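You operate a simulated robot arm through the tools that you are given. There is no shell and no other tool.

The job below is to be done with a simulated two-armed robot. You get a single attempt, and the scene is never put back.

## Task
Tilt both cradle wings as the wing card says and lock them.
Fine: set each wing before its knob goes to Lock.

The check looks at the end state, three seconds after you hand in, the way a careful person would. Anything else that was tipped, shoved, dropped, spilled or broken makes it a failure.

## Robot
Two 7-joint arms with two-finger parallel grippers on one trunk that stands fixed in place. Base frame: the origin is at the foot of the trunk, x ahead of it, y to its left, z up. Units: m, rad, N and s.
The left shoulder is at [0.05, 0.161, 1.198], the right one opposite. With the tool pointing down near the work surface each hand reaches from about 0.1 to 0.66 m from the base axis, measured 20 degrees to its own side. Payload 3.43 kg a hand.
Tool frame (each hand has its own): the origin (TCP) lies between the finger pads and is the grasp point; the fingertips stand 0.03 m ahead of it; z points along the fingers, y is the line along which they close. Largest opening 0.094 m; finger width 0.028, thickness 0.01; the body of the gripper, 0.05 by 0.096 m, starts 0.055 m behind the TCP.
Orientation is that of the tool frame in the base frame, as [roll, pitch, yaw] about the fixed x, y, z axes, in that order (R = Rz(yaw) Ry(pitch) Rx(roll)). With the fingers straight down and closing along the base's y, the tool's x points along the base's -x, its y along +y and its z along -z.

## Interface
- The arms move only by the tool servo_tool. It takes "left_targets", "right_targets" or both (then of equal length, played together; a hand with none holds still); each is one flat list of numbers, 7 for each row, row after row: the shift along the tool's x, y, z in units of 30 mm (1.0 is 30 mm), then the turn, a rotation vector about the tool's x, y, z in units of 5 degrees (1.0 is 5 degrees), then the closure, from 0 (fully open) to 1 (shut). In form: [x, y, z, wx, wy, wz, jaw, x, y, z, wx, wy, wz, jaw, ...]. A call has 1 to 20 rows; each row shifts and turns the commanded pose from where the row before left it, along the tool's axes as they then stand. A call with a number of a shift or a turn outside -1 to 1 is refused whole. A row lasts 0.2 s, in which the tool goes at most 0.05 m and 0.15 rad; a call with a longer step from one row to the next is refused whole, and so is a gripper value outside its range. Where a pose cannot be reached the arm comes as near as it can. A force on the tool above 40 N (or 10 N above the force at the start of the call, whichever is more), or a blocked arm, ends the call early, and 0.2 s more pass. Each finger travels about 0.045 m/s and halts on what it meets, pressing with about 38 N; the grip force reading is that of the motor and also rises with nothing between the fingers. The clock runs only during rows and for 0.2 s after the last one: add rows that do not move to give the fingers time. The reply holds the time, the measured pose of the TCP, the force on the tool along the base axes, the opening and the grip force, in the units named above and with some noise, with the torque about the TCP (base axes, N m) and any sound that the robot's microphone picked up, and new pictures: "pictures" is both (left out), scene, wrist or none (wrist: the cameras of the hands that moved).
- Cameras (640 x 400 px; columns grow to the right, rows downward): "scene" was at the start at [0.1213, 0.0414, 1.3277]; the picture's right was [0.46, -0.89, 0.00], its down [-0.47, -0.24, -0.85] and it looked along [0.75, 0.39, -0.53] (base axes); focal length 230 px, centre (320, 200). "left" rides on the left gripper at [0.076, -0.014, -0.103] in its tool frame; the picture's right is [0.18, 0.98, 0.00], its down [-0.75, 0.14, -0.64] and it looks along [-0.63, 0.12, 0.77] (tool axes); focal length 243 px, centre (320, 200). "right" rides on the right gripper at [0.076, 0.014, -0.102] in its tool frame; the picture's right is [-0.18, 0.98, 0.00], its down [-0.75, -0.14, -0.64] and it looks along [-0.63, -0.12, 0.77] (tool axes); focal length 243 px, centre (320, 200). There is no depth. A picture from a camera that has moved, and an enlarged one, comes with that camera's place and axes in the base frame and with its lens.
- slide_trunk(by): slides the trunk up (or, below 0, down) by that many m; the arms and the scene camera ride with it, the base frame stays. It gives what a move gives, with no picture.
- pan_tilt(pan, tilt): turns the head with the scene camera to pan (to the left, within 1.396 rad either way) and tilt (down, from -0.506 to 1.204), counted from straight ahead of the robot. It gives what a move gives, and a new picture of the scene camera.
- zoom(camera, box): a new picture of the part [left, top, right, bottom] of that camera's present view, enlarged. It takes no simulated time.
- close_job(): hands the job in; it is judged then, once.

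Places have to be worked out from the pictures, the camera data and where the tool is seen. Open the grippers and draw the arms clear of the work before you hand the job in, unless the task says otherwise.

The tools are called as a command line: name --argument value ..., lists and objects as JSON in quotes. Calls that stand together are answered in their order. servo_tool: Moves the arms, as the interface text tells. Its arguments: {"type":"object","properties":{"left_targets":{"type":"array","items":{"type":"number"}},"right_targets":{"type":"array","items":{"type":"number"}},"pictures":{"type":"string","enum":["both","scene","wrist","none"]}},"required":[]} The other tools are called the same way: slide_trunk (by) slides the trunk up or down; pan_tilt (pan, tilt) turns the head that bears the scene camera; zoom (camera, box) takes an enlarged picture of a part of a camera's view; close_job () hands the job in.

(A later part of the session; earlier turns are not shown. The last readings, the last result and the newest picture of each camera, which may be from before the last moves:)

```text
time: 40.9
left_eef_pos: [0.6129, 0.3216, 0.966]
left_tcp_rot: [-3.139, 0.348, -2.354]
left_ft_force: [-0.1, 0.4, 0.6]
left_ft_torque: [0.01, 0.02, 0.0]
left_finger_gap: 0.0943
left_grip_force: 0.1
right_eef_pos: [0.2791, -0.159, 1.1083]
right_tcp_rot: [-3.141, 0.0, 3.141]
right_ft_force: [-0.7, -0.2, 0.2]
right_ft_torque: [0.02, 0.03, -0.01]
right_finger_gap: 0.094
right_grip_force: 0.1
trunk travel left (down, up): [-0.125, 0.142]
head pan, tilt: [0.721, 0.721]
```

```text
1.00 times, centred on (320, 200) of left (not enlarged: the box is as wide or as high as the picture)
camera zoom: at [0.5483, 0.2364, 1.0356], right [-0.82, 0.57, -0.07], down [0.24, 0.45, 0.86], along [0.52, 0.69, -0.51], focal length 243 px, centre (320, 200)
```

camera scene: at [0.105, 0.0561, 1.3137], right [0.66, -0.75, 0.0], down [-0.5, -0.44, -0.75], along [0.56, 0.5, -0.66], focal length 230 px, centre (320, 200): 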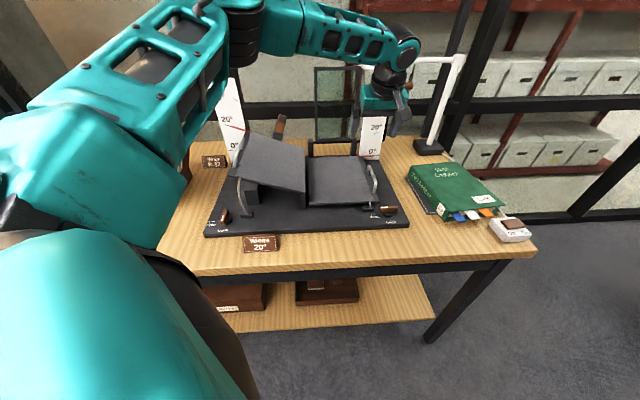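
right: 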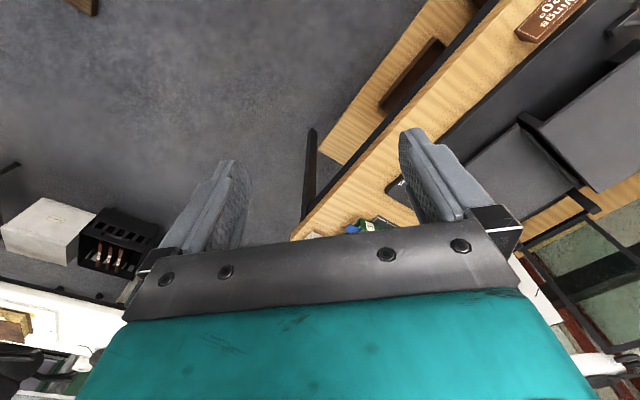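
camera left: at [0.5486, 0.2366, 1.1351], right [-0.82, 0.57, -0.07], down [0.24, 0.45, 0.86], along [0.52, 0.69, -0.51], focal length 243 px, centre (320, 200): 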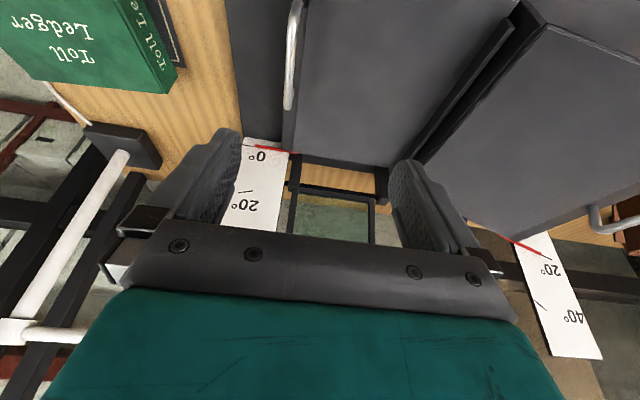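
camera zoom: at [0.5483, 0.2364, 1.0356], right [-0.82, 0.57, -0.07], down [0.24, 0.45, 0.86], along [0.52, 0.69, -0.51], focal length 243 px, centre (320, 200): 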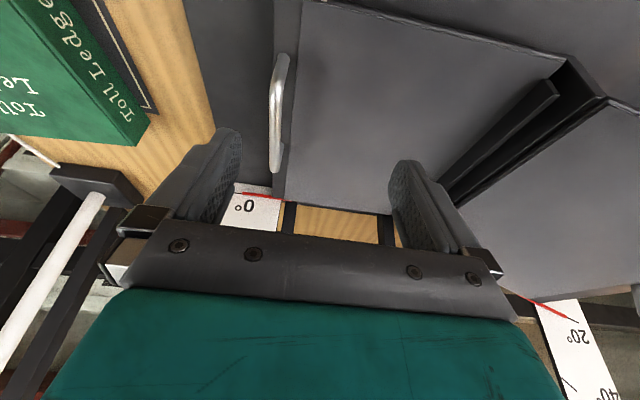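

From this view the right handle bar runs from ≈ (0.609, 0.277) to (0.675, 0.340) at z ≈ 0.915. I move about 29 mm along +u to straddle it, then look again.

servo_tool --left_targets '[0, -0.48, 0, 0, 0, 0, 0, 0, -0.477, 0, 0, 0, 0, 0]'

zoom --camera "scene" --box '[330, 50, 430, 200]'

```text
time: 41.5
left_eef_pos: [0.6103, 0.3103, 0.9693]
left_tcp_rot: [-3.135, 0.349, -2.355]
left_ft_force: [0.4, 0.3, -1.7]
left_ft_torque: [0.02, -0.03, -0.01]
left_finger_gap: 0.0939
left_grip_force: 0.1
left hand out of reach, approached as far as the arm can: row 1, 2
right_eef_pos: [0.2783, -0.1576, 1.1088]
right_tcp_rot: [-3.14, -0.001, -3.141]
right_ft_force: [-0.2, 0.1, 0.3]
right_ft_torque: [0.01, 0.01, 0.02]
right_finger_gap: 0.0939
right_grip_force: 0.0
trunk travel left (down, up): [-0.125, 0.142]
head pan, tilt: [0.721, 0.721]
camera scene: at [0.1049, 0.056, 1.2137], right [0.66, -0.75, 0.0], down [-0.5, -0.44, -0.75], along [0.56, 0.5, -0.66], focal length 230 px, centre (320, 200)
camera left: at [0.545, 0.2259, 1.0394], right [-0.82, 0.57, -0.07], down [0.24, 0.45, 0.86], along [0.52, 0.69, -0.51], focal length 243 px, centre (320, 200)
```

scene: 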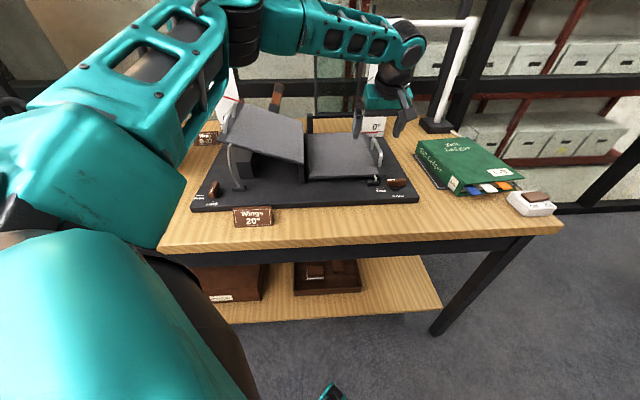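
left: 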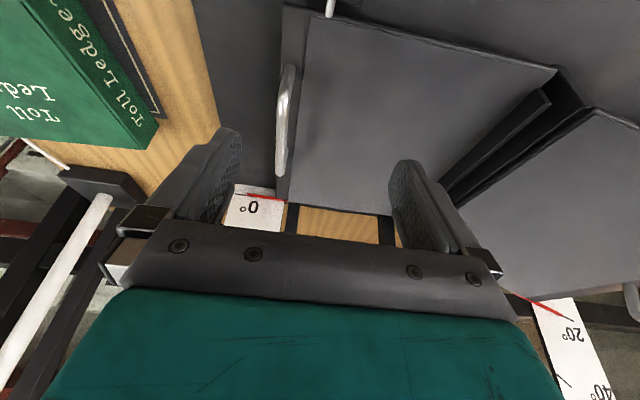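

```text
2.67 times, centred on (380, 125) of scene
camera zoom: at [0.1049, 0.056, 1.2137], right [0.66, -0.75, 0.0], down [-0.5, -0.44, -0.75], along [0.56, 0.5, -0.66], focal length 614 px, centre (160, 400)
```

zoom: 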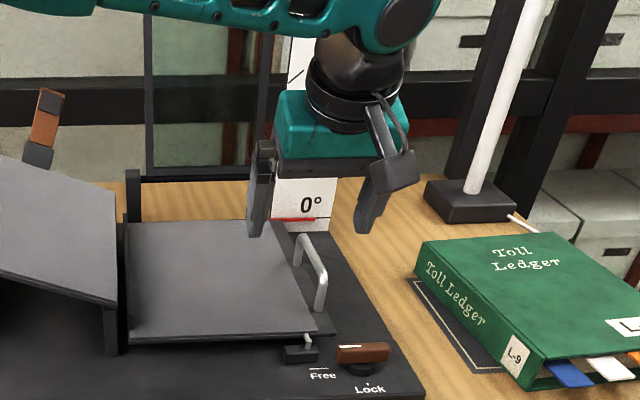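

The +u move is still flagged as out of reach, though the elbow isn't straight, so a joint limit with this lean may be the cause. I rise a little, take the lean out, and see which poses are reachable.

servo_tool --left_targets '[-0.342, 0, -0.94, 0, 0, 0, 0, 0, 0, 0, 0, 1, 0, 0, 0, 0, 0, 0, 1, 0, 0]' --pictures "none"

servo_tool --left_targets '[0, 0, 0, 0, 1, 0, 0, 0, 0, 0, 0, 1, 0, 0]' --pictures "none"

```text
time: 42.3
left_eef_pos: [0.6008, 0.3144, 0.9991]
left_tcp_rot: [-3.138, 0.173, -2.356]
left_ft_force: [0.0, -0.9, -1.0]
left_ft_torque: [0.01, 0.07, -0.01]
left_finger_gap: 0.0941
left_grip_force: 0.2
left hand out of reach, approached as far as the arm can: row 2, 3
right_eef_pos: [0.2791, -0.1571, 1.1089]
right_tcp_rot: [3.14, -0.001, -3.141]
right_ft_force: [-0.3, 0.1, 0.2]
right_ft_torque: [0.01, -0.01, 0.02]
right_finger_gap: 0.0941
right_grip_force: 0.1
trunk travel left (down, up): [-0.125, 0.142]
head pan, tilt: [0.721, 0.721]
```

```text
time: 42.9
left_eef_pos: [0.584, 0.3185, 0.9996]
left_tcp_rot: [-3.137, -0.001, -2.358]
left_ft_force: [0.0, 0.4, 0.3]
left_ft_torque: [-0.02, -0.02, 0.0]
left_finger_gap: 0.0939
left_grip_force: 0.1
left hand out of reach, approached as far as the arm can: row 1, 2
right_eef_pos: [0.2786, -0.1588, 1.1092]
right_tcp_rot: [-3.141, -0.001, 3.142]
right_ft_force: [0.3, 0.2, 0.5]
right_ft_torque: [0.0, -0.02, 0.0]
right_finger_gap: 0.094
right_grip_force: 0.1
trunk travel left (down, up): [-0.125, 0.142]
head pan, tilt: [0.721, 0.721]
```

Reach shrinks as the lean is removed, so it is a length limit: about 0.56 m from shoulder to wrist. More lean plus a lower shoulder will do it. I back off up and toward the robot first, then lower the trunk a further 0.1 m.

servo_tool --left_targets '[0, 0, -1, 0, 0, 0, 0, 0, 0, -1, 0, 0, 0, 0, 0, 0, -1, 0, 0, 0, 0, 0, 0, -0.6, 0, 0, 0, 0, 1, 0, 0, 0, 0, 0, 0, 1, 0, 0, 0, 0, 0, 0, 1, 0, 0, 0, 0, 0, 0, 1, 0, 0, 0, 0, 0, 0]' --pictures "scene"

```text
time: 44.7
left_eef_pos: [0.4839, 0.2371, 1.1023]
left_tcp_rot: [-3.138, 0.0, -2.356]
left_ft_force: [0.3, 0.9, 0.5]
left_ft_torque: [-0.01, 0.0, 0.01]
left_finger_gap: 0.0942
left_grip_force: 0.2
left hand out of reach, approached as far as the arm can: row 2, 3, 4
right_eef_pos: [0.2797, -0.1588, 1.1079]
right_tcp_rot: [-3.141, 0.0, 3.14]
right_ft_force: [0.2, -0.4, 0.3]
right_ft_torque: [0.04, 0.0, 0.02]
right_finger_gap: 0.0942
right_grip_force: 0.1
trunk travel left (down, up): [-0.125, 0.142]
head pan, tilt: [0.721, 0.721]
camera scene: at [0.1047, 0.0559, 1.2137], right [0.66, -0.75, 0.0], down [-0.5, -0.44, -0.75], along [0.56, 0.5, -0.66], focal length 230 px, centre (320, 200)
```

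scene: 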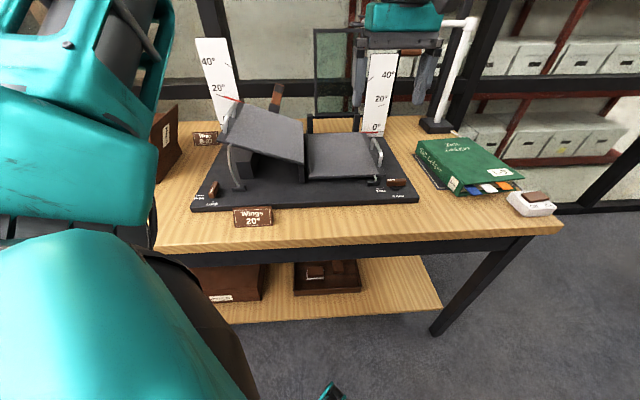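

The hand is back and clear at (0.484, 0.237, 1.10). I lower the trunk another 0.1 m.

slide_trunk --by -0.1

zoom --camera "scene" --box '[0, 0, 640, 400]'

zoom --camera "left" --box '[0, 0, 640, 400]'

```text
time: 46.0
left_eef_pos: [0.4855, 0.2387, 1.0031]
left_tcp_rot: [-3.138, 0.001, -2.356]
left_ft_force: [-0.4, 0.5, -0.1]
left_ft_torque: [-0.03, 0.01, 0.03]
left_finger_gap: 0.094
left_grip_force: 0.1
right_eef_pos: [0.2797, -0.1578, 1.008]
right_tcp_rot: [3.141, -0.001, -3.141]
right_ft_force: [-0.4, -0.8, -0.2]
right_ft_torque: [0.0, 0.01, -0.01]
right_finger_gap: 0.094
right_grip_force: 0.0
trunk travel left (down, up): [-0.025, 0.242]
head pan, tilt: [0.721, 0.721]
```

```text
1.00 times, centred on (320, 200) of scene (not enlarged: the box is as wide or as high as the picture)
camera zoom: at [0.1048, 0.056, 1.1138], right [0.66, -0.75, 0.0], down [-0.5, -0.44, -0.75], along [0.56, 0.5, -0.66], focal length 230 px, centre (320, 200)
```

zoom: 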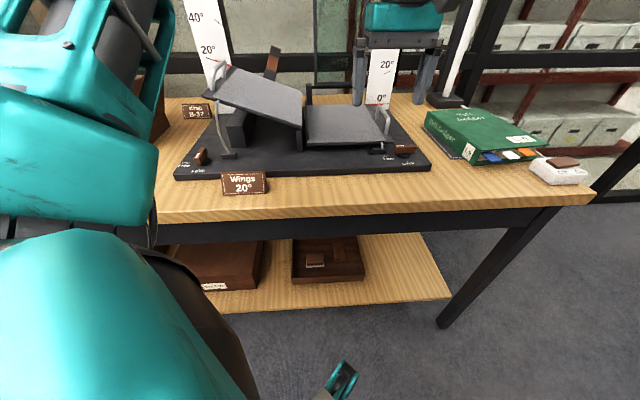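

```text
1.00 times, centred on (320, 200) of left (not enlarged: the box is as wide or as high as the picture)
camera zoom: at [0.4414, 0.175, 1.1054], right [-0.82, 0.57, 0.0], down [0.43, 0.63, 0.64], along [0.36, 0.53, -0.77], focal length 243 px, centre (320, 200)
```

zoom: 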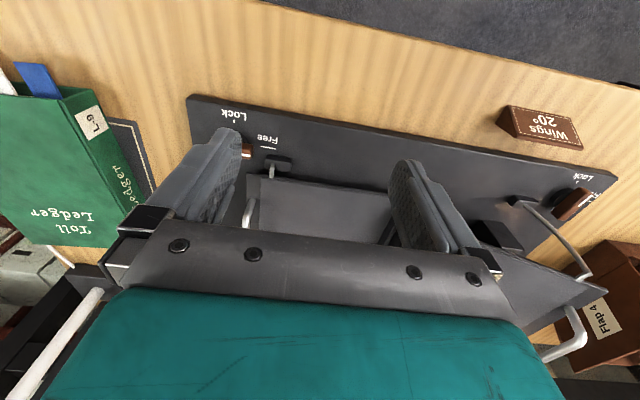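

The trunk is down and everything is still clear. I lean the hand 35° back toward the robot and move to a standoff 6 cm short of the handle along the finger direction.

servo_tool --left_targets '[0, 0, 0, 0, -1, 0, 0, 0, 0, 0, 0, -1, 0, 0, 0, 0, 0, 0, -1, 0, 0, 0, 0, 0, 0, -1, 0, 0, 0, 0, 0, 0, -1, 0, 0, 0, 0, 0, 0, -1, 0, 0, 0, 0, 0, 0, -1, 0, 0, -0.6, -0.5, 0.8175, 0, 0, 0, 0, -0.6, -0.5, 0.8175, 0, 0, 0, 0]'

```text
time: 48.0
left_eef_pos: [0.5468, 0.2561, 0.9816]
left_tcp_rot: [-3.138, 0.61, -2.355]
left_ft_force: [0.2, 0.1, 0.5]
left_ft_torque: [0.03, 0.01, 0.0]
left_finger_gap: 0.094
left_grip_force: 0.0
right_eef_pos: [0.279, -0.1574, 1.0087]
right_tcp_rot: [-3.14, 0.001, 3.141]
right_ft_force: [0.3, -0.3, 0.0]
right_ft_torque: [0.02, 0.0, 0.01]
right_finger_gap: 0.0939
right_grip_force: 0.0
trunk travel left (down, up): [-0.025, 0.242]
head pan, tilt: [0.721, 0.721]
camera scene: at [0.105, 0.0561, 1.1137], right [0.66, -0.75, 0.0], down [-0.5, -0.44, -0.75], along [0.56, 0.5, -0.66], focal length 230 px, centre (320, 200)
camera left: at [0.4724, 0.1621, 1.022], right [-0.8, 0.59, -0.11], down [0.07, 0.28, 0.96], along [0.59, 0.76, -0.27], focal length 243 px, centre (320, 200)
```

scene: 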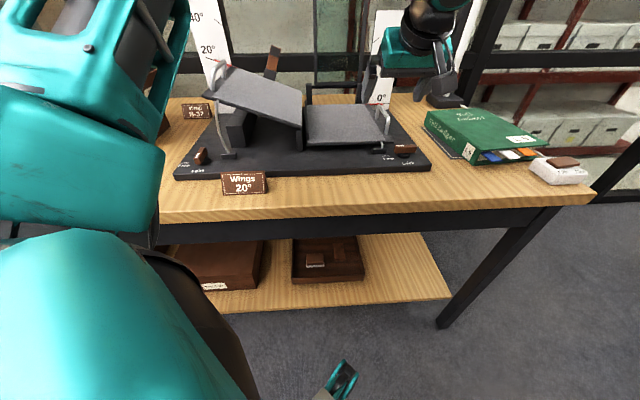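
left: 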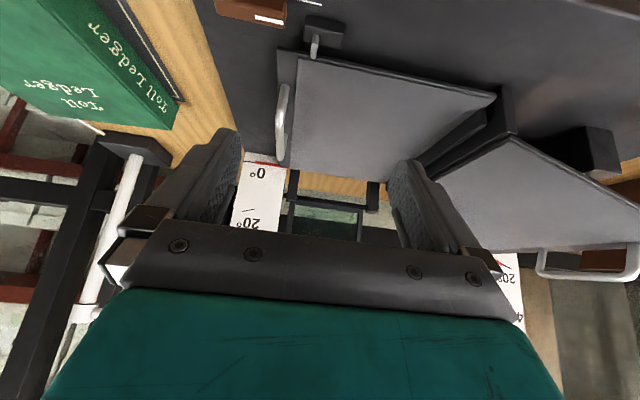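

This pose is reachable. I zoom both cameras to refine the handle's position relative to the fingers.

zoom --camera "left" --box '[200, 0, 420, 200]'

zoom --camera "scene" --box '[340, 0, 480, 180]'

```text
2.00 times, centred on (310, 100) of left
camera zoom: at [0.4724, 0.1621, 1.022], right [-0.8, 0.59, -0.11], down [0.07, 0.28, 0.96], along [0.59, 0.76, -0.27], focal length 485 px, centre (340, 400)
```

zoom: 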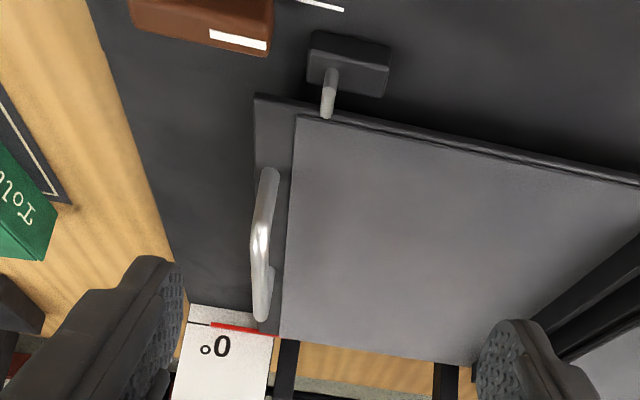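

```text
2.22 times, centred on (410, 90) of scene
camera zoom: at [0.105, 0.0561, 1.1137], right [0.66, -0.75, 0.0], down [-0.5, -0.44, -0.75], along [0.56, 0.5, -0.66], focal length 512 px, centre (120, 444)
```

zoom: 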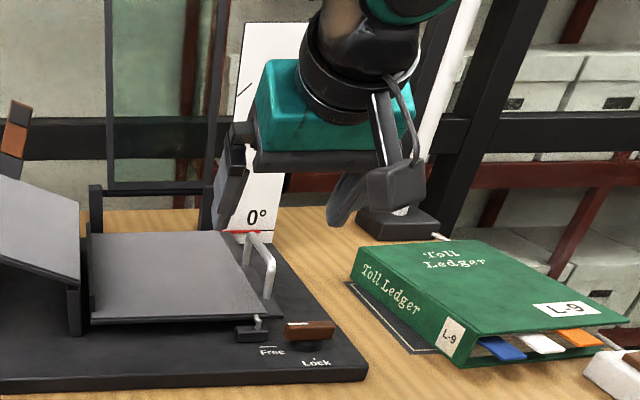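

Re-measured, the right handle bar runs ≈ (0.619, 0.284) to (0.676, 0.346) at z ≈ 0.90. I align sideways, approach along the fingers to about 6 cm short of the bar, and look once more.

servo_tool --left_targets '[-0.61, -0.52, 0, 0, 0, 0, 0, -0.61, -0.52, 0, 0, 0, 0, 0, 0, 0, 1, 0, 0, 0, 0, 0, 0, 1, 0, 0, 0, 0]'

zoom --camera "left" --box '[200, 20, 420, 220]'

zoom --camera "scene" --box '[340, 20, 460, 180]'

```text
time: 49.0
left_eef_pos: [0.6123, 0.2845, 0.9518]
left_tcp_rot: [-3.137, 0.611, -2.355]
left_ft_force: [0.1, -0.7, -0.2]
left_ft_torque: [-0.03, 0.01, 0.01]
left_finger_gap: 0.0941
left_grip_force: 0.1
left hand out of reach, approached as far as the arm can: row 2
right_eef_pos: [0.2791, -0.1592, 1.0088]
right_tcp_rot: [3.141, 0.0, 3.14]
right_ft_force: [-0.5, 0.2, 0.5]
right_ft_torque: [0.01, 0.01, 0.02]
right_finger_gap: 0.0941
right_grip_force: 0.0
trunk travel left (down, up): [-0.025, 0.242]
head pan, tilt: [0.721, 0.721]
camera scene: at [0.1049, 0.0561, 1.1137], right [0.66, -0.75, 0.0], down [-0.5, -0.44, -0.75], along [0.56, 0.5, -0.66], focal length 230 px, centre (320, 200)
camera left: at [0.5365, 0.1889, 0.9924], right [-0.8, 0.59, -0.11], down [0.07, 0.28, 0.96], along [0.59, 0.76, -0.27], focal length 243 px, centre (320, 200)
```

scene: 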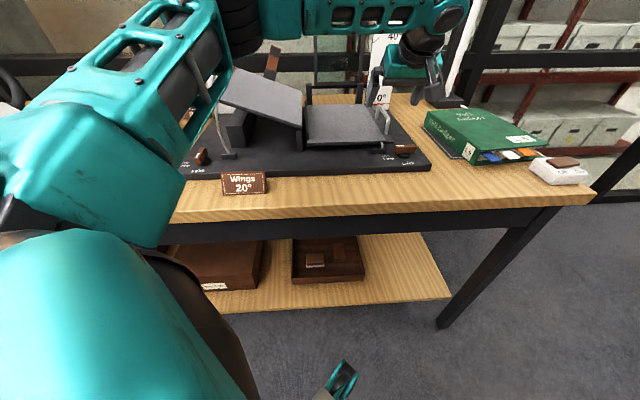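
left: 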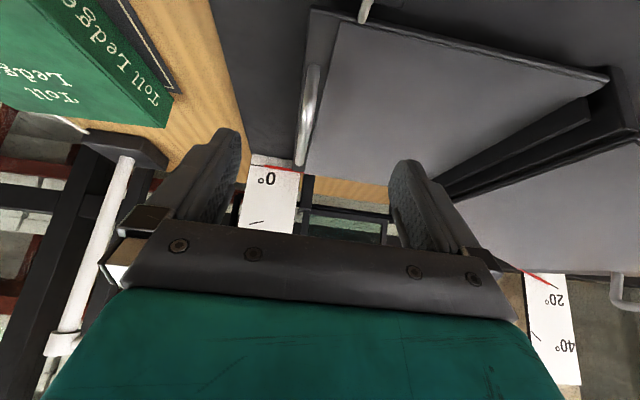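

```text
2.00 times, centred on (310, 120) of left
camera zoom: at [0.5365, 0.1889, 0.9924], right [-0.8, 0.59, -0.11], down [0.07, 0.28, 0.96], along [0.59, 0.76, -0.27], focal length 485 px, centre (340, 360)
```

zoom: 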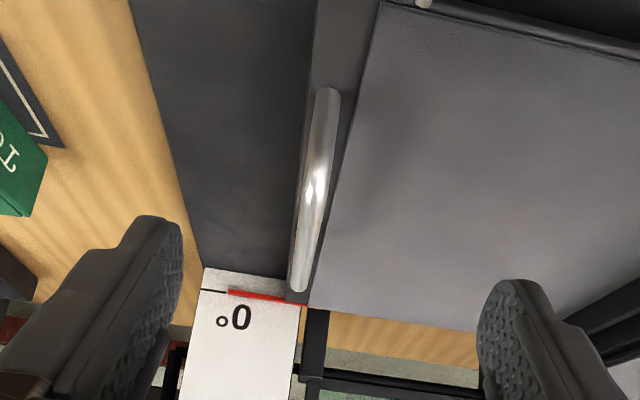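

```text
2.50 times, centred on (400, 100) of scene
camera zoom: at [0.1049, 0.0561, 1.1137], right [0.66, -0.75, 0.0], down [-0.5, -0.44, -0.75], along [0.56, 0.5, -0.66], focal length 576 px, centre (120, 450)
```

zoom: 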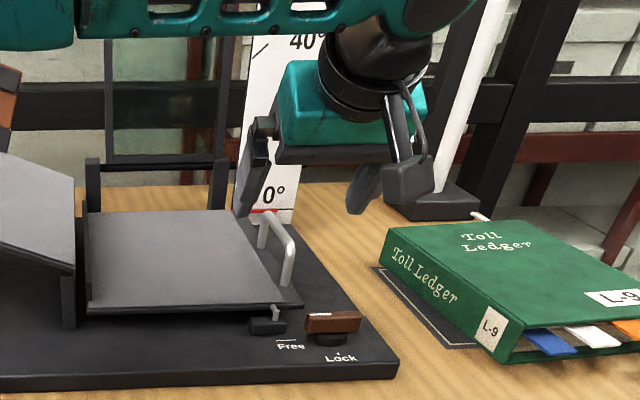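

The bar lies about 11 mm further along +u and 64 mm ahead along the fingers (bar at z ≈ 0.90). I shift sideways and go half of the way in, then check whether the arm follows.

servo_tool --left_targets '[0, -0.18, 0.5, 0, 0, 0, 0, 0, -0.18, 0.5, 0, 0, 0, 0]' --pictures "wrist"

zoom --camera "left" --box '[200, 20, 420, 220]'

```text
time: 49.6
left_eef_pos: [0.6211, 0.2955, 0.9292]
left_tcp_rot: [-3.135, 0.611, -2.354]
left_ft_force: [-0.7, 0.9, -0.2]
left_ft_torque: [0.0, -0.02, 0.01]
left_finger_gap: 0.094
left_grip_force: 0.0
left hand out of reach, approached as far as the arm can: row 1, 2
right_eef_pos: [0.2794, -0.1583, 1.0083]
right_tcp_rot: [-3.14, 0.0, 3.141]
right_ft_force: [-0.5, -1.1, -0.5]
right_ft_torque: [-0.01, 0.0, 0.02]
right_finger_gap: 0.094
right_grip_force: 0.0
trunk travel left (down, up): [-0.025, 0.242]
head pan, tilt: [0.721, 0.721]
camera left: at [0.5453, 0.1997, 0.97], right [-0.8, 0.59, -0.11], down [0.07, 0.28, 0.96], along [0.59, 0.76, -0.27], focal length 243 px, centre (320, 200)
```

left: 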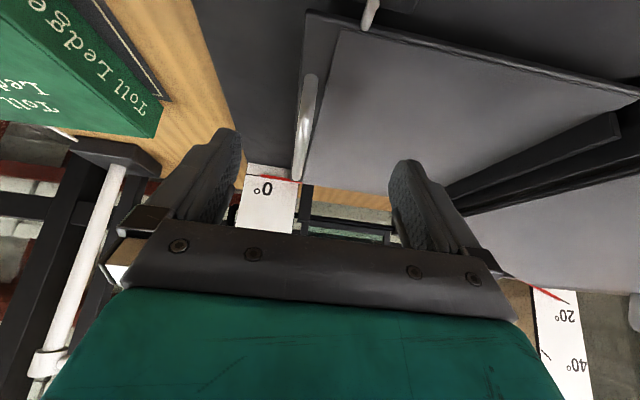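

```text
2.00 times, centred on (310, 120) of left
camera zoom: at [0.5453, 0.1997, 0.97], right [-0.8, 0.59, -0.11], down [0.07, 0.28, 0.96], along [0.59, 0.76, -0.27], focal length 485 px, centre (340, 360)
```

zoom: 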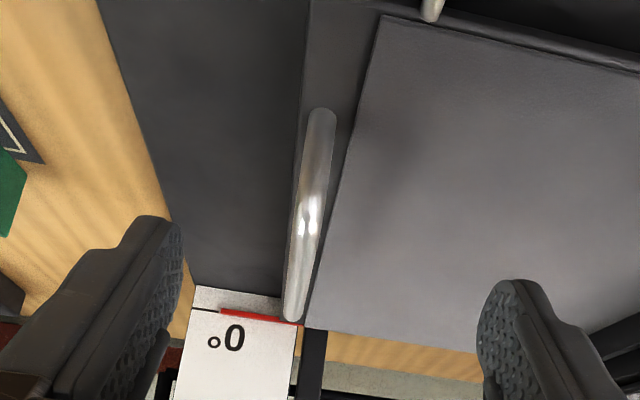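

The limit acts along +u, and the bar is only about 12 mm further that way. Tilting the hand 15° about the handle's axis (body inward over the wing) moves the wrist back while the fingertips gain that reach. I part-close the jaws to keep clear of the wing and try it.

servo_tool --left_targets '[0, 0, 0, 1, 0, 0, 0.3, 0, 0, 0, 1, 0, 0, 0.4, 0, 0, 0, 1, 0, 0, 0.4, 0, -0.2, 0.05, 0, 0, 0, 0.4, 0, -0.2, 0.05, 0, 0, 0, 0.4]' --pictures "wrist"

zoom --camera "left" --box '[200, 20, 420, 220]'

```text
time: 50.8
left_eef_pos: [0.6297, 0.287, 0.9301]
left_tcp_rot: [-2.873, 0.609, -2.355]
left_ft_force: [0.8, -0.5, -0.3]
left_ft_torque: [0.02, -0.06, -0.01]
left_finger_gap: 0.0562
left_grip_force: 0.0
right_eef_pos: [0.2786, -0.1586, 1.0081]
right_tcp_rot: [-3.141, 0.0, -3.141]
right_ft_force: [1.3, 0.1, 0.8]
right_ft_torque: [-0.02, -0.01, -0.01]
right_finger_gap: 0.0939
right_grip_force: 0.1
trunk travel left (down, up): [-0.025, 0.242]
head pan, tilt: [0.721, 0.721]
camera left: at [0.5348, 0.2102, 0.9704], right [-0.67, 0.67, -0.32], down [-0.02, 0.42, 0.91], along [0.74, 0.62, -0.27], focal length 243 px, centre (320, 200)
```

left: 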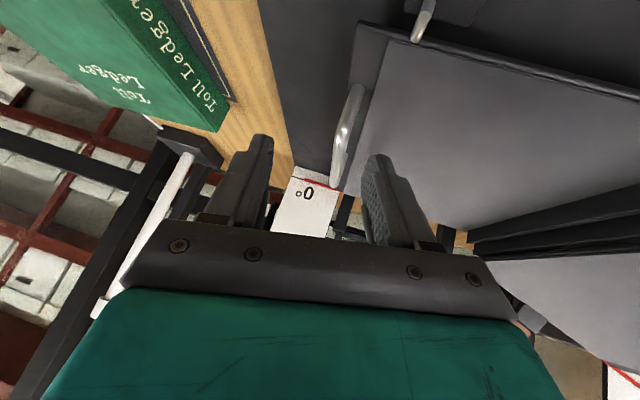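

```text
2.00 times, centred on (310, 120) of left
camera zoom: at [0.5348, 0.2102, 0.9704], right [-0.67, 0.67, -0.32], down [-0.02, 0.42, 0.91], along [0.74, 0.62, -0.27], focal length 485 px, centre (340, 360)
```

zoom: 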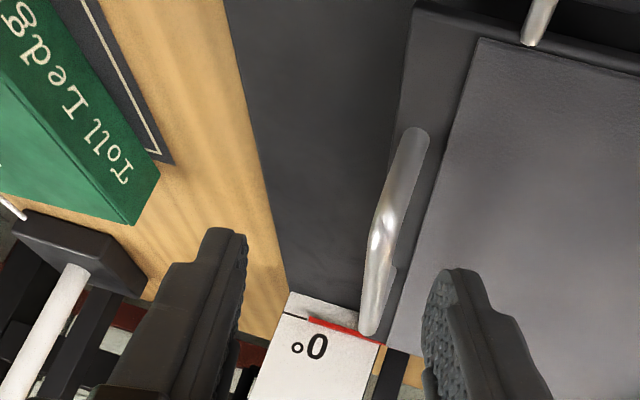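

With the tilt there's no reach warning, and the TCP is at the bar's u within 1 to 2 mm. I lower about 25 mm and forward 10 mm so the bar lies between the pads, then check.

servo_tool --left_targets '[0.1, 0.113, 0.42, 0, 0, 0, 0.4, 0.1, 0.113, 0.42, 0, 0, 0, 0.4]'

zoom --camera "left" --box '[200, 20, 420, 220]'

zoom --camera "scene" --box '[340, 60, 440, 170]'

```text
time: 51.4
left_eef_pos: [0.6366, 0.293, 0.9058]
left_tcp_rot: [-2.876, 0.612, -2.354]
left_ft_force: [1.1, 0.5, 0.5]
left_ft_torque: [-0.01, 0.0, -0.02]
left_finger_gap: 0.0565
left_grip_force: 0.2
right_eef_pos: [0.2795, -0.1585, 1.0085]
right_tcp_rot: [3.141, 0.0, -3.141]
right_ft_force: [0.0, -1.4, 0.0]
right_ft_torque: [0.0, 0.01, 0.01]
right_finger_gap: 0.0939
right_grip_force: 0.0
trunk travel left (down, up): [-0.025, 0.242]
head pan, tilt: [0.721, 0.721]
camera scene: at [0.1049, 0.056, 1.1137], right [0.66, -0.75, 0.0], down [-0.5, -0.44, -0.75], along [0.56, 0.5, -0.66], focal length 230 px, centre (320, 200)
camera left: at [0.5423, 0.2167, 0.946], right [-0.67, 0.67, -0.32], down [-0.02, 0.42, 0.91], along [0.74, 0.62, -0.27], focal length 243 px, centre (320, 200)
```

scene: 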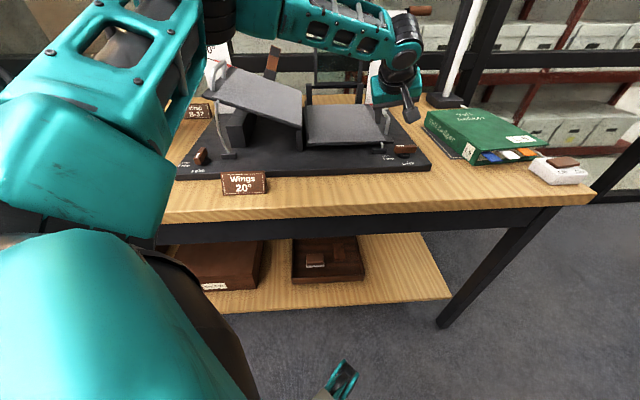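
left: 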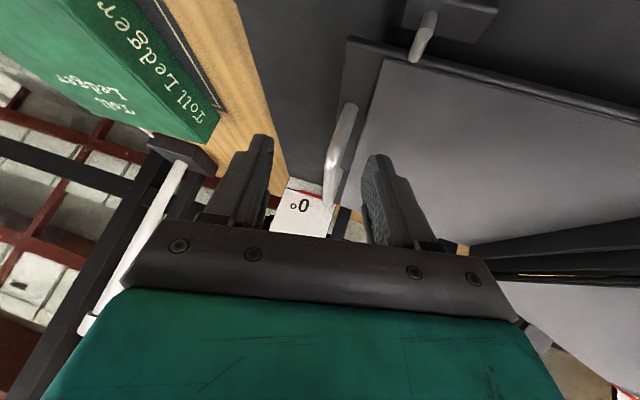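

```text
2.00 times, centred on (310, 120) of left
camera zoom: at [0.5423, 0.2167, 0.946], right [-0.67, 0.67, -0.32], down [-0.02, 0.42, 0.91], along [0.74, 0.62, -0.27], focal length 485 px, centre (340, 360)
```

zoom: 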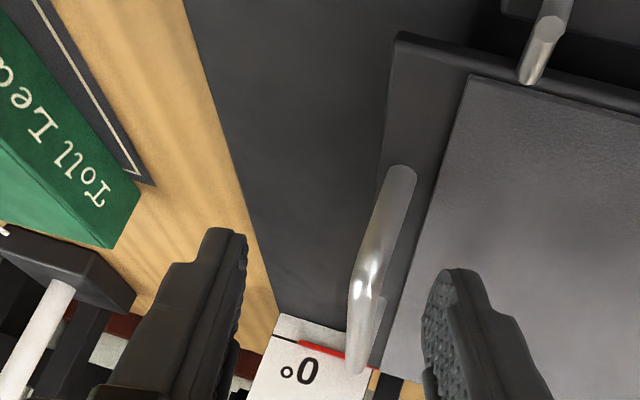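

```text
3.64 times, centred on (390, 115) of scene
camera zoom: at [0.1049, 0.056, 1.1137], right [0.66, -0.75, 0.0], down [-0.5, -0.44, -0.75], along [0.56, 0.5, -0.66], focal length 838 px, centre (66, 509)
```

zoom: 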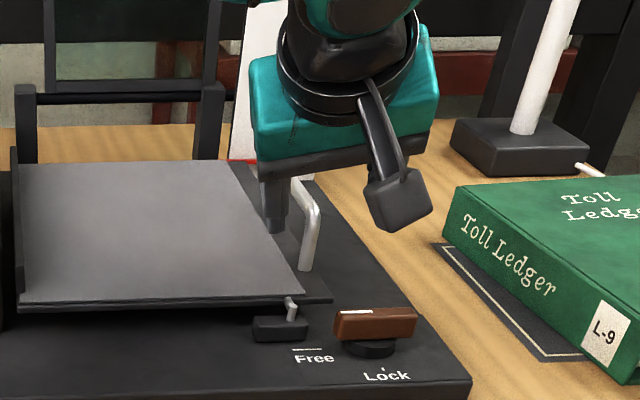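

The bar passes between the pads, about 4 mm toward the inner finger, and the pads are well inside the bar's length. I centre by 3.5 mm and close.

servo_tool --left_targets '[0, 0.12, 0, 0, 0, 0, 0.5, 0, 0, 0, 0, 0, 0, 0.7, 0, 0, 0, 0, 0, 0, 0.85, 0, 0, 0, 0, 0, 0, 1, 0, 0, 0, 0, 0, 0, 1, 0, 0, 0, 0, 0, 0, 1]'

zoom --camera "left" --box '[200, 20, 420, 220]'

zoom --camera "scene" --box '[350, 60, 400, 110]'

```text
time: 52.8
left_eef_pos: [0.6329, 0.3001, 0.9036]
left_tcp_rot: [-2.882, 0.61, -2.351]
left_ft_force: [-21.1, 14.6, -3.1]
left_ft_torque: [0.31, 0.39, 0.57]
left_finger_gap: 0.0097
left_grip_force: 44.0
right_eef_pos: [0.2783, -0.157, 1.0099]
right_tcp_rot: [-3.139, 0.003, 3.14]
right_ft_force: [0.2, -0.4, -0.7]
right_ft_torque: [-0.04, -0.02, 0.0]
right_finger_gap: 0.094
right_grip_force: 0.0
trunk travel left (down, up): [-0.025, 0.242]
head pan, tilt: [0.721, 0.721]
camera scene: at [0.1035, 0.0573, 1.1137], right [0.66, -0.75, 0.0], down [-0.49, -0.44, -0.75], along [0.57, 0.49, -0.66], focal length 230 px, centre (320, 200)
camera left: at [0.5384, 0.2224, 0.9443], right [-0.68, 0.66, -0.31], down [-0.01, 0.41, 0.91], along [0.73, 0.62, -0.27], focal length 243 px, centre (320, 200)
```

scene: 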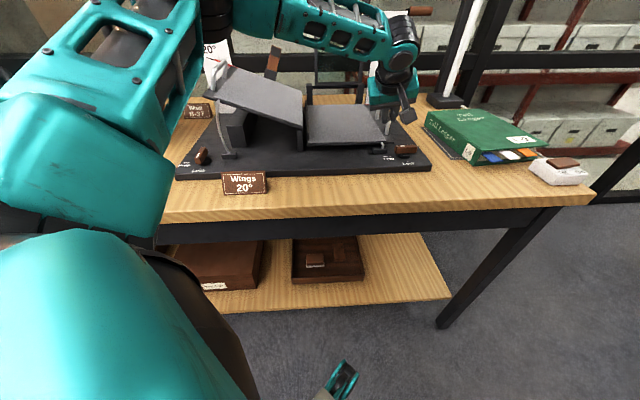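
left: 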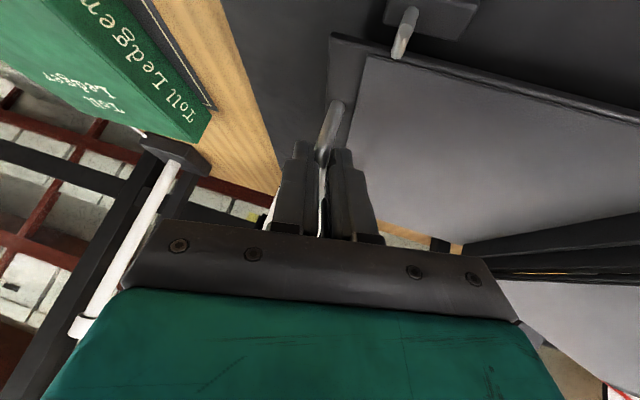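

```text
2.00 times, centred on (310, 120) of left
camera zoom: at [0.5384, 0.2224, 0.9443], right [-0.68, 0.66, -0.31], down [-0.01, 0.41, 0.91], along [0.73, 0.62, -0.27], focal length 485 px, centre (340, 360)
```

zoom: 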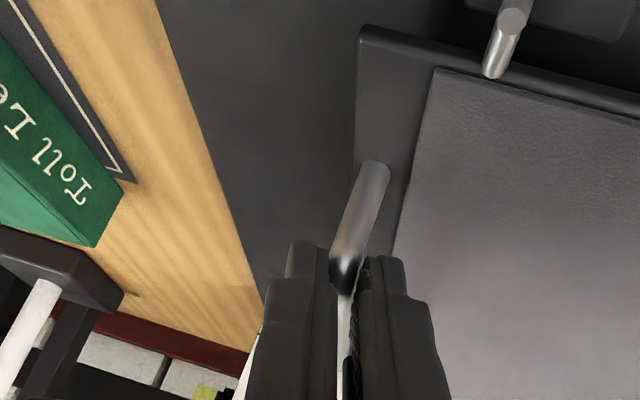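

```text
8.00 times, centred on (375, 85) of scene
camera zoom: at [0.1035, 0.0573, 1.1137], right [0.66, -0.75, 0.0], down [-0.49, -0.44, -0.75], along [0.57, 0.49, -0.66], focal length 1842 px, centre (-120, 1120)
```

zoom: 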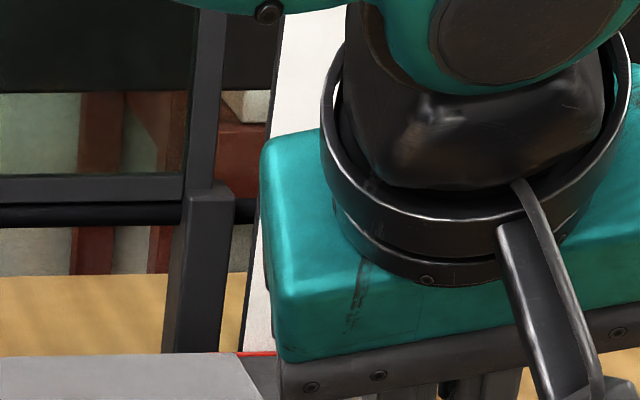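

The handle is gripped (gap 9.7 mm), though about 25 N pulls the hand inward, so the bar is about 4 mm further in. I ease that off and raise the wing a first 5° along its hinge arc, with the hand turning along with it.

servo_tool --left_targets '[0, 0.13, 0, 0, 0, 0, 1, -0.175, 0.02, -0.264, 0.41, -0.074, -0.277, 1, -0.175, 0.02, -0.264, 0.41, -0.074, -0.277, 1, 0, 0, 0, 0, 0, 0, 1]'

```text
time: 53.8
left_eef_pos: [0.6266, 0.3031, 0.9218]
left_tcp_rot: [-2.771, 0.607, -2.29]
left_ft_force: [-10.8, 10.3, -7.4]
left_ft_torque: [-0.08, 0.45, 0.45]
left_finger_gap: 0.0101
left_grip_force: 43.4
right_eef_pos: [0.2786, -0.1566, 1.01]
right_tcp_rot: [-3.14, 0.001, 3.141]
right_ft_force: [0.5, 0.0, 0.2]
right_ft_torque: [-0.01, 0.02, 0.01]
right_finger_gap: 0.0939
right_grip_force: 0.0
trunk travel left (down, up): [-0.025, 0.242]
head pan, tilt: [0.721, 0.721]
camera scene: at [0.1046, 0.0571, 1.1137], right [0.66, -0.75, 0.0], down [-0.5, -0.44, -0.75], along [0.56, 0.5, -0.66], focal length 230 px, centre (320, 200)
camera left: at [0.5304, 0.2305, 0.9622], right [-0.65, 0.64, -0.4], down [-0.07, 0.47, 0.88], along [0.75, 0.6, -0.26], focal length 243 px, centre (320, 200)
```

scene: 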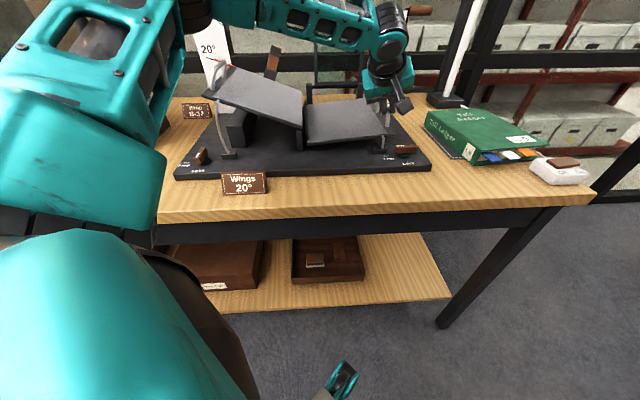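
left: 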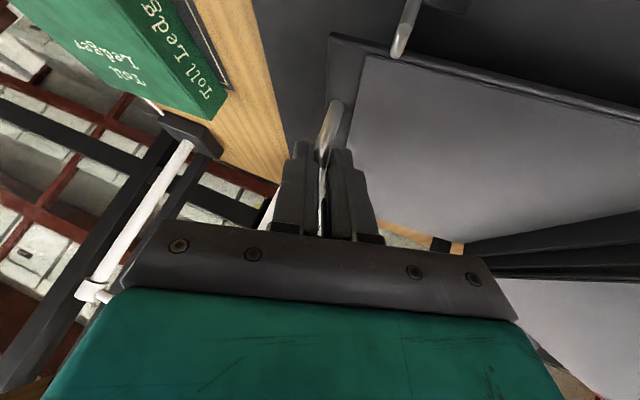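

The wing follows. The remaining force is mostly radial (15 N inward), so I add a small inward correction and continue the arc toward 20°.

servo_tool --left_targets '[-0.175, 0.1, -0.264, 0.41, -0.074, -0.277, 1, -0.175, 0.03, -0.264, 0.41, -0.074, -0.277, 1, -0.175, 0.03, -0.264, 0.41, -0.074, -0.277, 1, -0.175, 0.03, -0.264, 0.41, -0.074, -0.277, 1, -0.175, 0.03, -0.264, 0.41, -0.074, -0.277, 1, 0, 0, 0, 0, 0, 0, 1]'

zoom --camera "scene" --box '[340, 30, 440, 150]'

```text
time: 55.2
left_eef_pos: [0.6092, 0.3217, 0.9629]
left_tcp_rot: [-2.5, 0.578, -2.148]
left_ft_force: [-0.4, -3.3, -0.1]
left_ft_torque: [-0.94, 0.79, -0.35]
left_finger_gap: 0.0098
left_grip_force: 43.6
right_eef_pos: [0.2794, -0.158, 1.0085]
right_tcp_rot: [-3.141, 0.001, -3.14]
right_ft_force: [0.0, -0.5, -0.5]
right_ft_torque: [-0.02, -0.02, -0.01]
right_finger_gap: 0.0939
right_grip_force: 0.0
trunk travel left (down, up): [-0.025, 0.242]
head pan, tilt: [0.721, 0.721]
camera scene: at [0.105, 0.0559, 1.1138], right [0.66, -0.75, 0.0], down [-0.5, -0.44, -0.75], along [0.56, 0.5, -0.66], focal length 230 px, centre (320, 200)
camera left: at [0.508, 0.2528, 0.9984], right [-0.57, 0.57, -0.59], down [-0.2, 0.6, 0.77], along [0.8, 0.56, -0.23], focal length 243 px, centre (320, 200)
```

scene: 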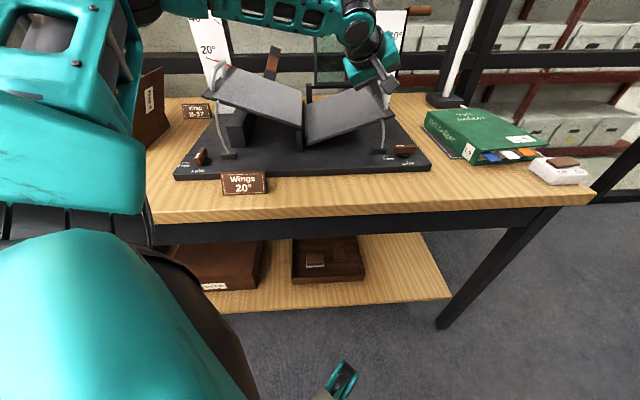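
left: 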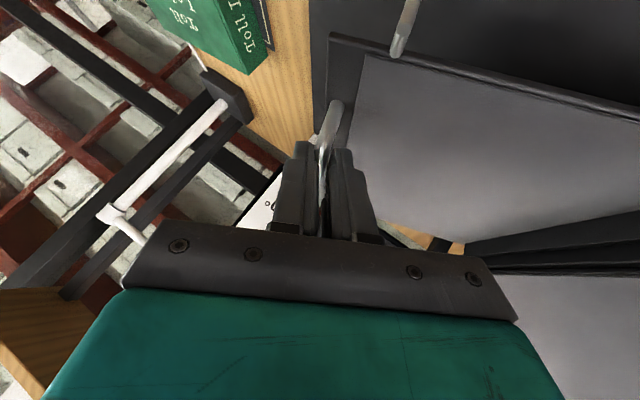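

```text
3.33 times, centred on (390, 90) of scene
camera zoom: at [0.105, 0.0559, 1.1138], right [0.66, -0.75, 0.0], down [-0.5, -0.44, -0.75], along [0.56, 0.5, -0.66], focal length 768 px, centre (87, 567)
```

zoom: 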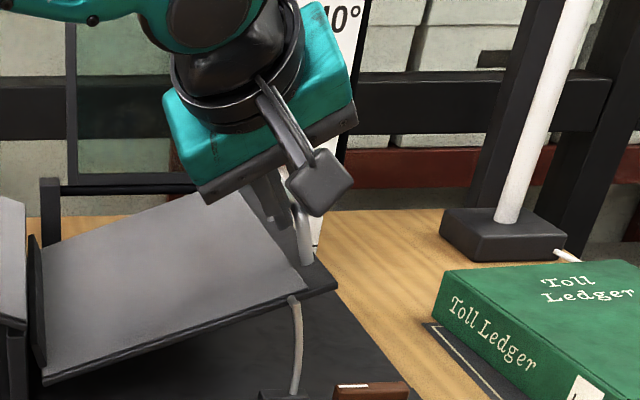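

At a commanded 17.5° the forces are near zero. I add the last 2.5°, hold, then open slightly to let go.

servo_tool --left_targets '[-0.175, 0.02, -0.264, 0.41, -0.074, -0.277, 1, 0, 0, 0, 0, 0, 0, 1]' --pictures "none"

zoom --camera "scene" --box '[340, 30, 440, 150]'

```text
time: 55.8
left_eef_pos: [0.6077, 0.325, 0.9708]
left_tcp_rot: [-2.456, 0.569, -2.118]
left_ft_force: [-0.7, -6.7, 0.6]
left_ft_torque: [-0.33, 0.04, 0.1]
left_finger_gap: 0.0099
left_grip_force: 44.2
right_eef_pos: [0.2794, -0.1581, 1.0093]
right_tcp_rot: [3.141, 0.0, -3.14]
right_ft_force: [0.0, -0.3, -0.9]
right_ft_torque: [-0.03, 0.0, 0.01]
right_finger_gap: 0.0942
right_grip_force: 0.0
trunk travel left (down, up): [-0.025, 0.242]
head pan, tilt: [0.721, 0.721]
```

```text
3.33 times, centred on (390, 90) of scene
camera zoom: at [0.1048, 0.0555, 1.1138], right [0.66, -0.75, 0.0], down [-0.5, -0.44, -0.75], along [0.56, 0.5, -0.66], focal length 768 px, centre (87, 567)
```

zoom: 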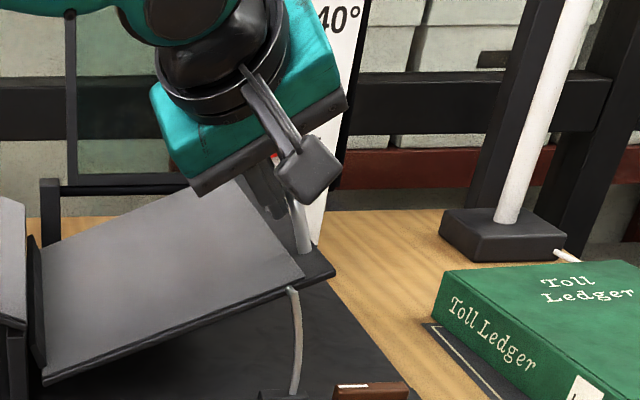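

Forces are small at the commanded 20°. I open and draw back along the fingers so the pointer can be read.

servo_tool --left_targets '[0, 0, 0, 0, 0, 0, 0.85, 0, 0, 0, 0, 0, 0, 0.65, 0, 0, 0, 0, 0, 0, 0.5, 0, 0, 0, 0, 0, 0, 0.45, 0, 0, -0.8, 0, 0, 0, 0.45, 0, 0, -1, 0, 0, 0, 0.45, 0, 0, -1, 0, 0, 0, 0.45, 0, 0, -1, 0, 0, 0, 0.45, 0, 0, -1, 0, 0, 0, 0.45]'

zoom --camera "scene" --box '[340, 10, 440, 150]'

```text
time: 57.8
left_eef_pos: [0.4983, 0.32, 1.064]
left_tcp_rot: [-2.457, 0.568, -2.12]
left_ft_force: [0.2, 0.2, -0.3]
left_ft_torque: [0.0, -0.01, 0.01]
left_finger_gap: 0.0515
left_grip_force: 0.0
right_eef_pos: [0.279, -0.1577, 1.0086]
right_tcp_rot: [-3.141, 0.0, 3.141]
right_ft_force: [0.6, -0.1, 0.1]
right_ft_torque: [0.01, 0.04, -0.03]
right_finger_gap: 0.0942
right_grip_force: 0.1
trunk travel left (down, up): [-0.025, 0.242]
head pan, tilt: [0.721, 0.721]
camera scene: at [0.1048, 0.056, 1.1137], right [0.66, -0.75, 0.0], down [-0.5, -0.44, -0.75], along [0.56, 0.5, -0.66], focal length 230 px, centre (320, 200)
camera left: at [0.394, 0.2528, 1.0981], right [-0.56, 0.55, -0.62], down [-0.22, 0.62, 0.75], along [0.8, 0.56, -0.22], focal length 243 px, centre (320, 200)
```

scene: 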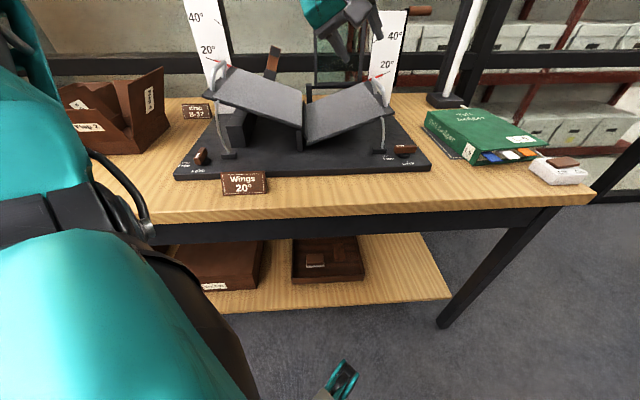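
left: 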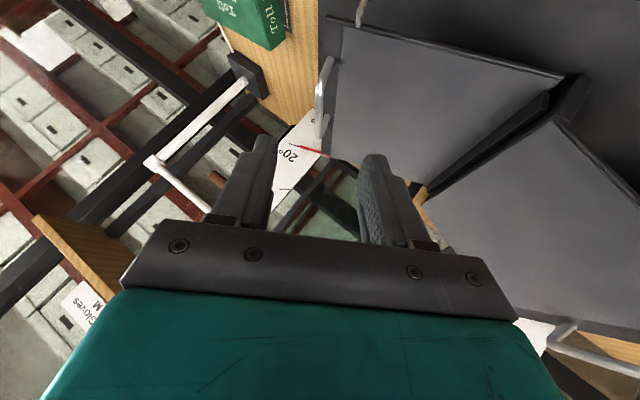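

```text
2.86 times, centred on (390, 80) of scene
camera zoom: at [0.1048, 0.056, 1.1137], right [0.66, -0.75, 0.0], down [-0.5, -0.44, -0.75], along [0.56, 0.5, -0.66], focal length 658 px, centre (120, 543)
```

zoom: 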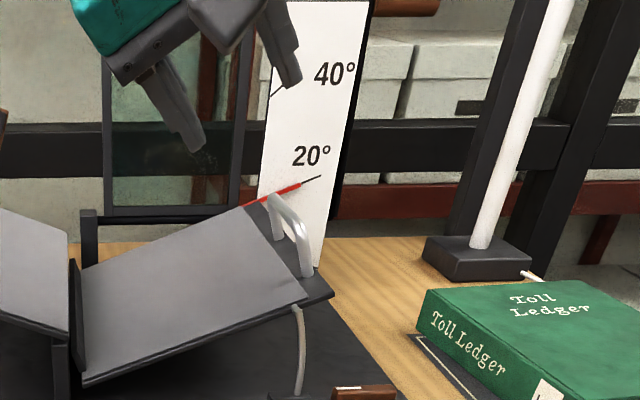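

The right wing stays up and its pointer is near the 20° tick. I zoom in on both pointers to compare them.

zoom --camera "scene" --box '[372, 62, 404, 82]'

zoom --camera "scene" --box '[200, 45, 232, 75]'

zoom --camera "left" --box '[270, 130, 350, 180]'

```text
16.00 times, centred on (388, 72) of scene
camera zoom: at [0.1048, 0.056, 1.1137], right [0.66, -0.75, 0.0], down [-0.5, -0.44, -0.75], along [0.56, 0.5, -0.66], focal length 3685 px, centre (-768, 2248)
```

zoom: 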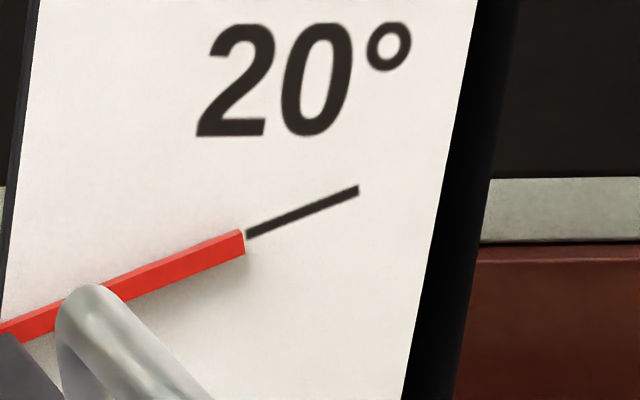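

```text
13.33 times, centred on (216, 60) of scene
camera zoom: at [0.1048, 0.056, 1.1137], right [0.66, -0.75, 0.0], down [-0.5, -0.44, -0.75], along [0.56, 0.5, -0.66], focal length 3071 px, centre (1707, 2067)
```

zoom: 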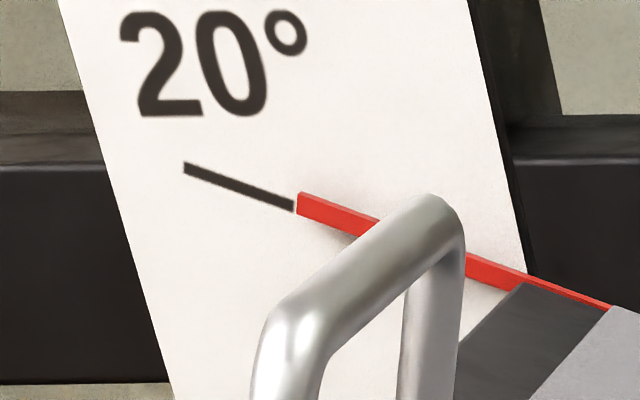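

```text
8.00 times, centred on (310, 155) of left
camera zoom: at [0.394, 0.2528, 1.0981], right [-0.56, 0.55, -0.62], down [-0.22, 0.62, 0.75], along [0.8, 0.56, -0.22], focal length 1941 px, centre (400, 560)
```

zoom: 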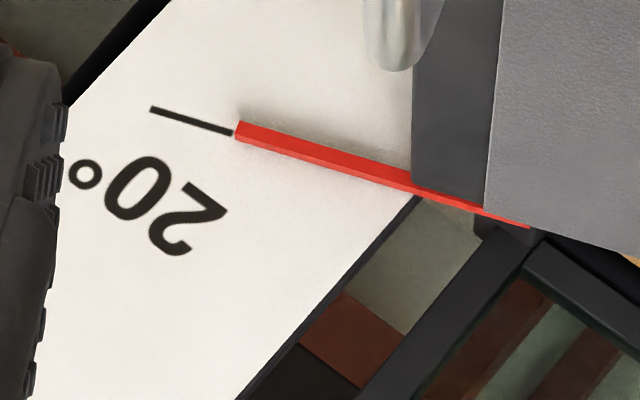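

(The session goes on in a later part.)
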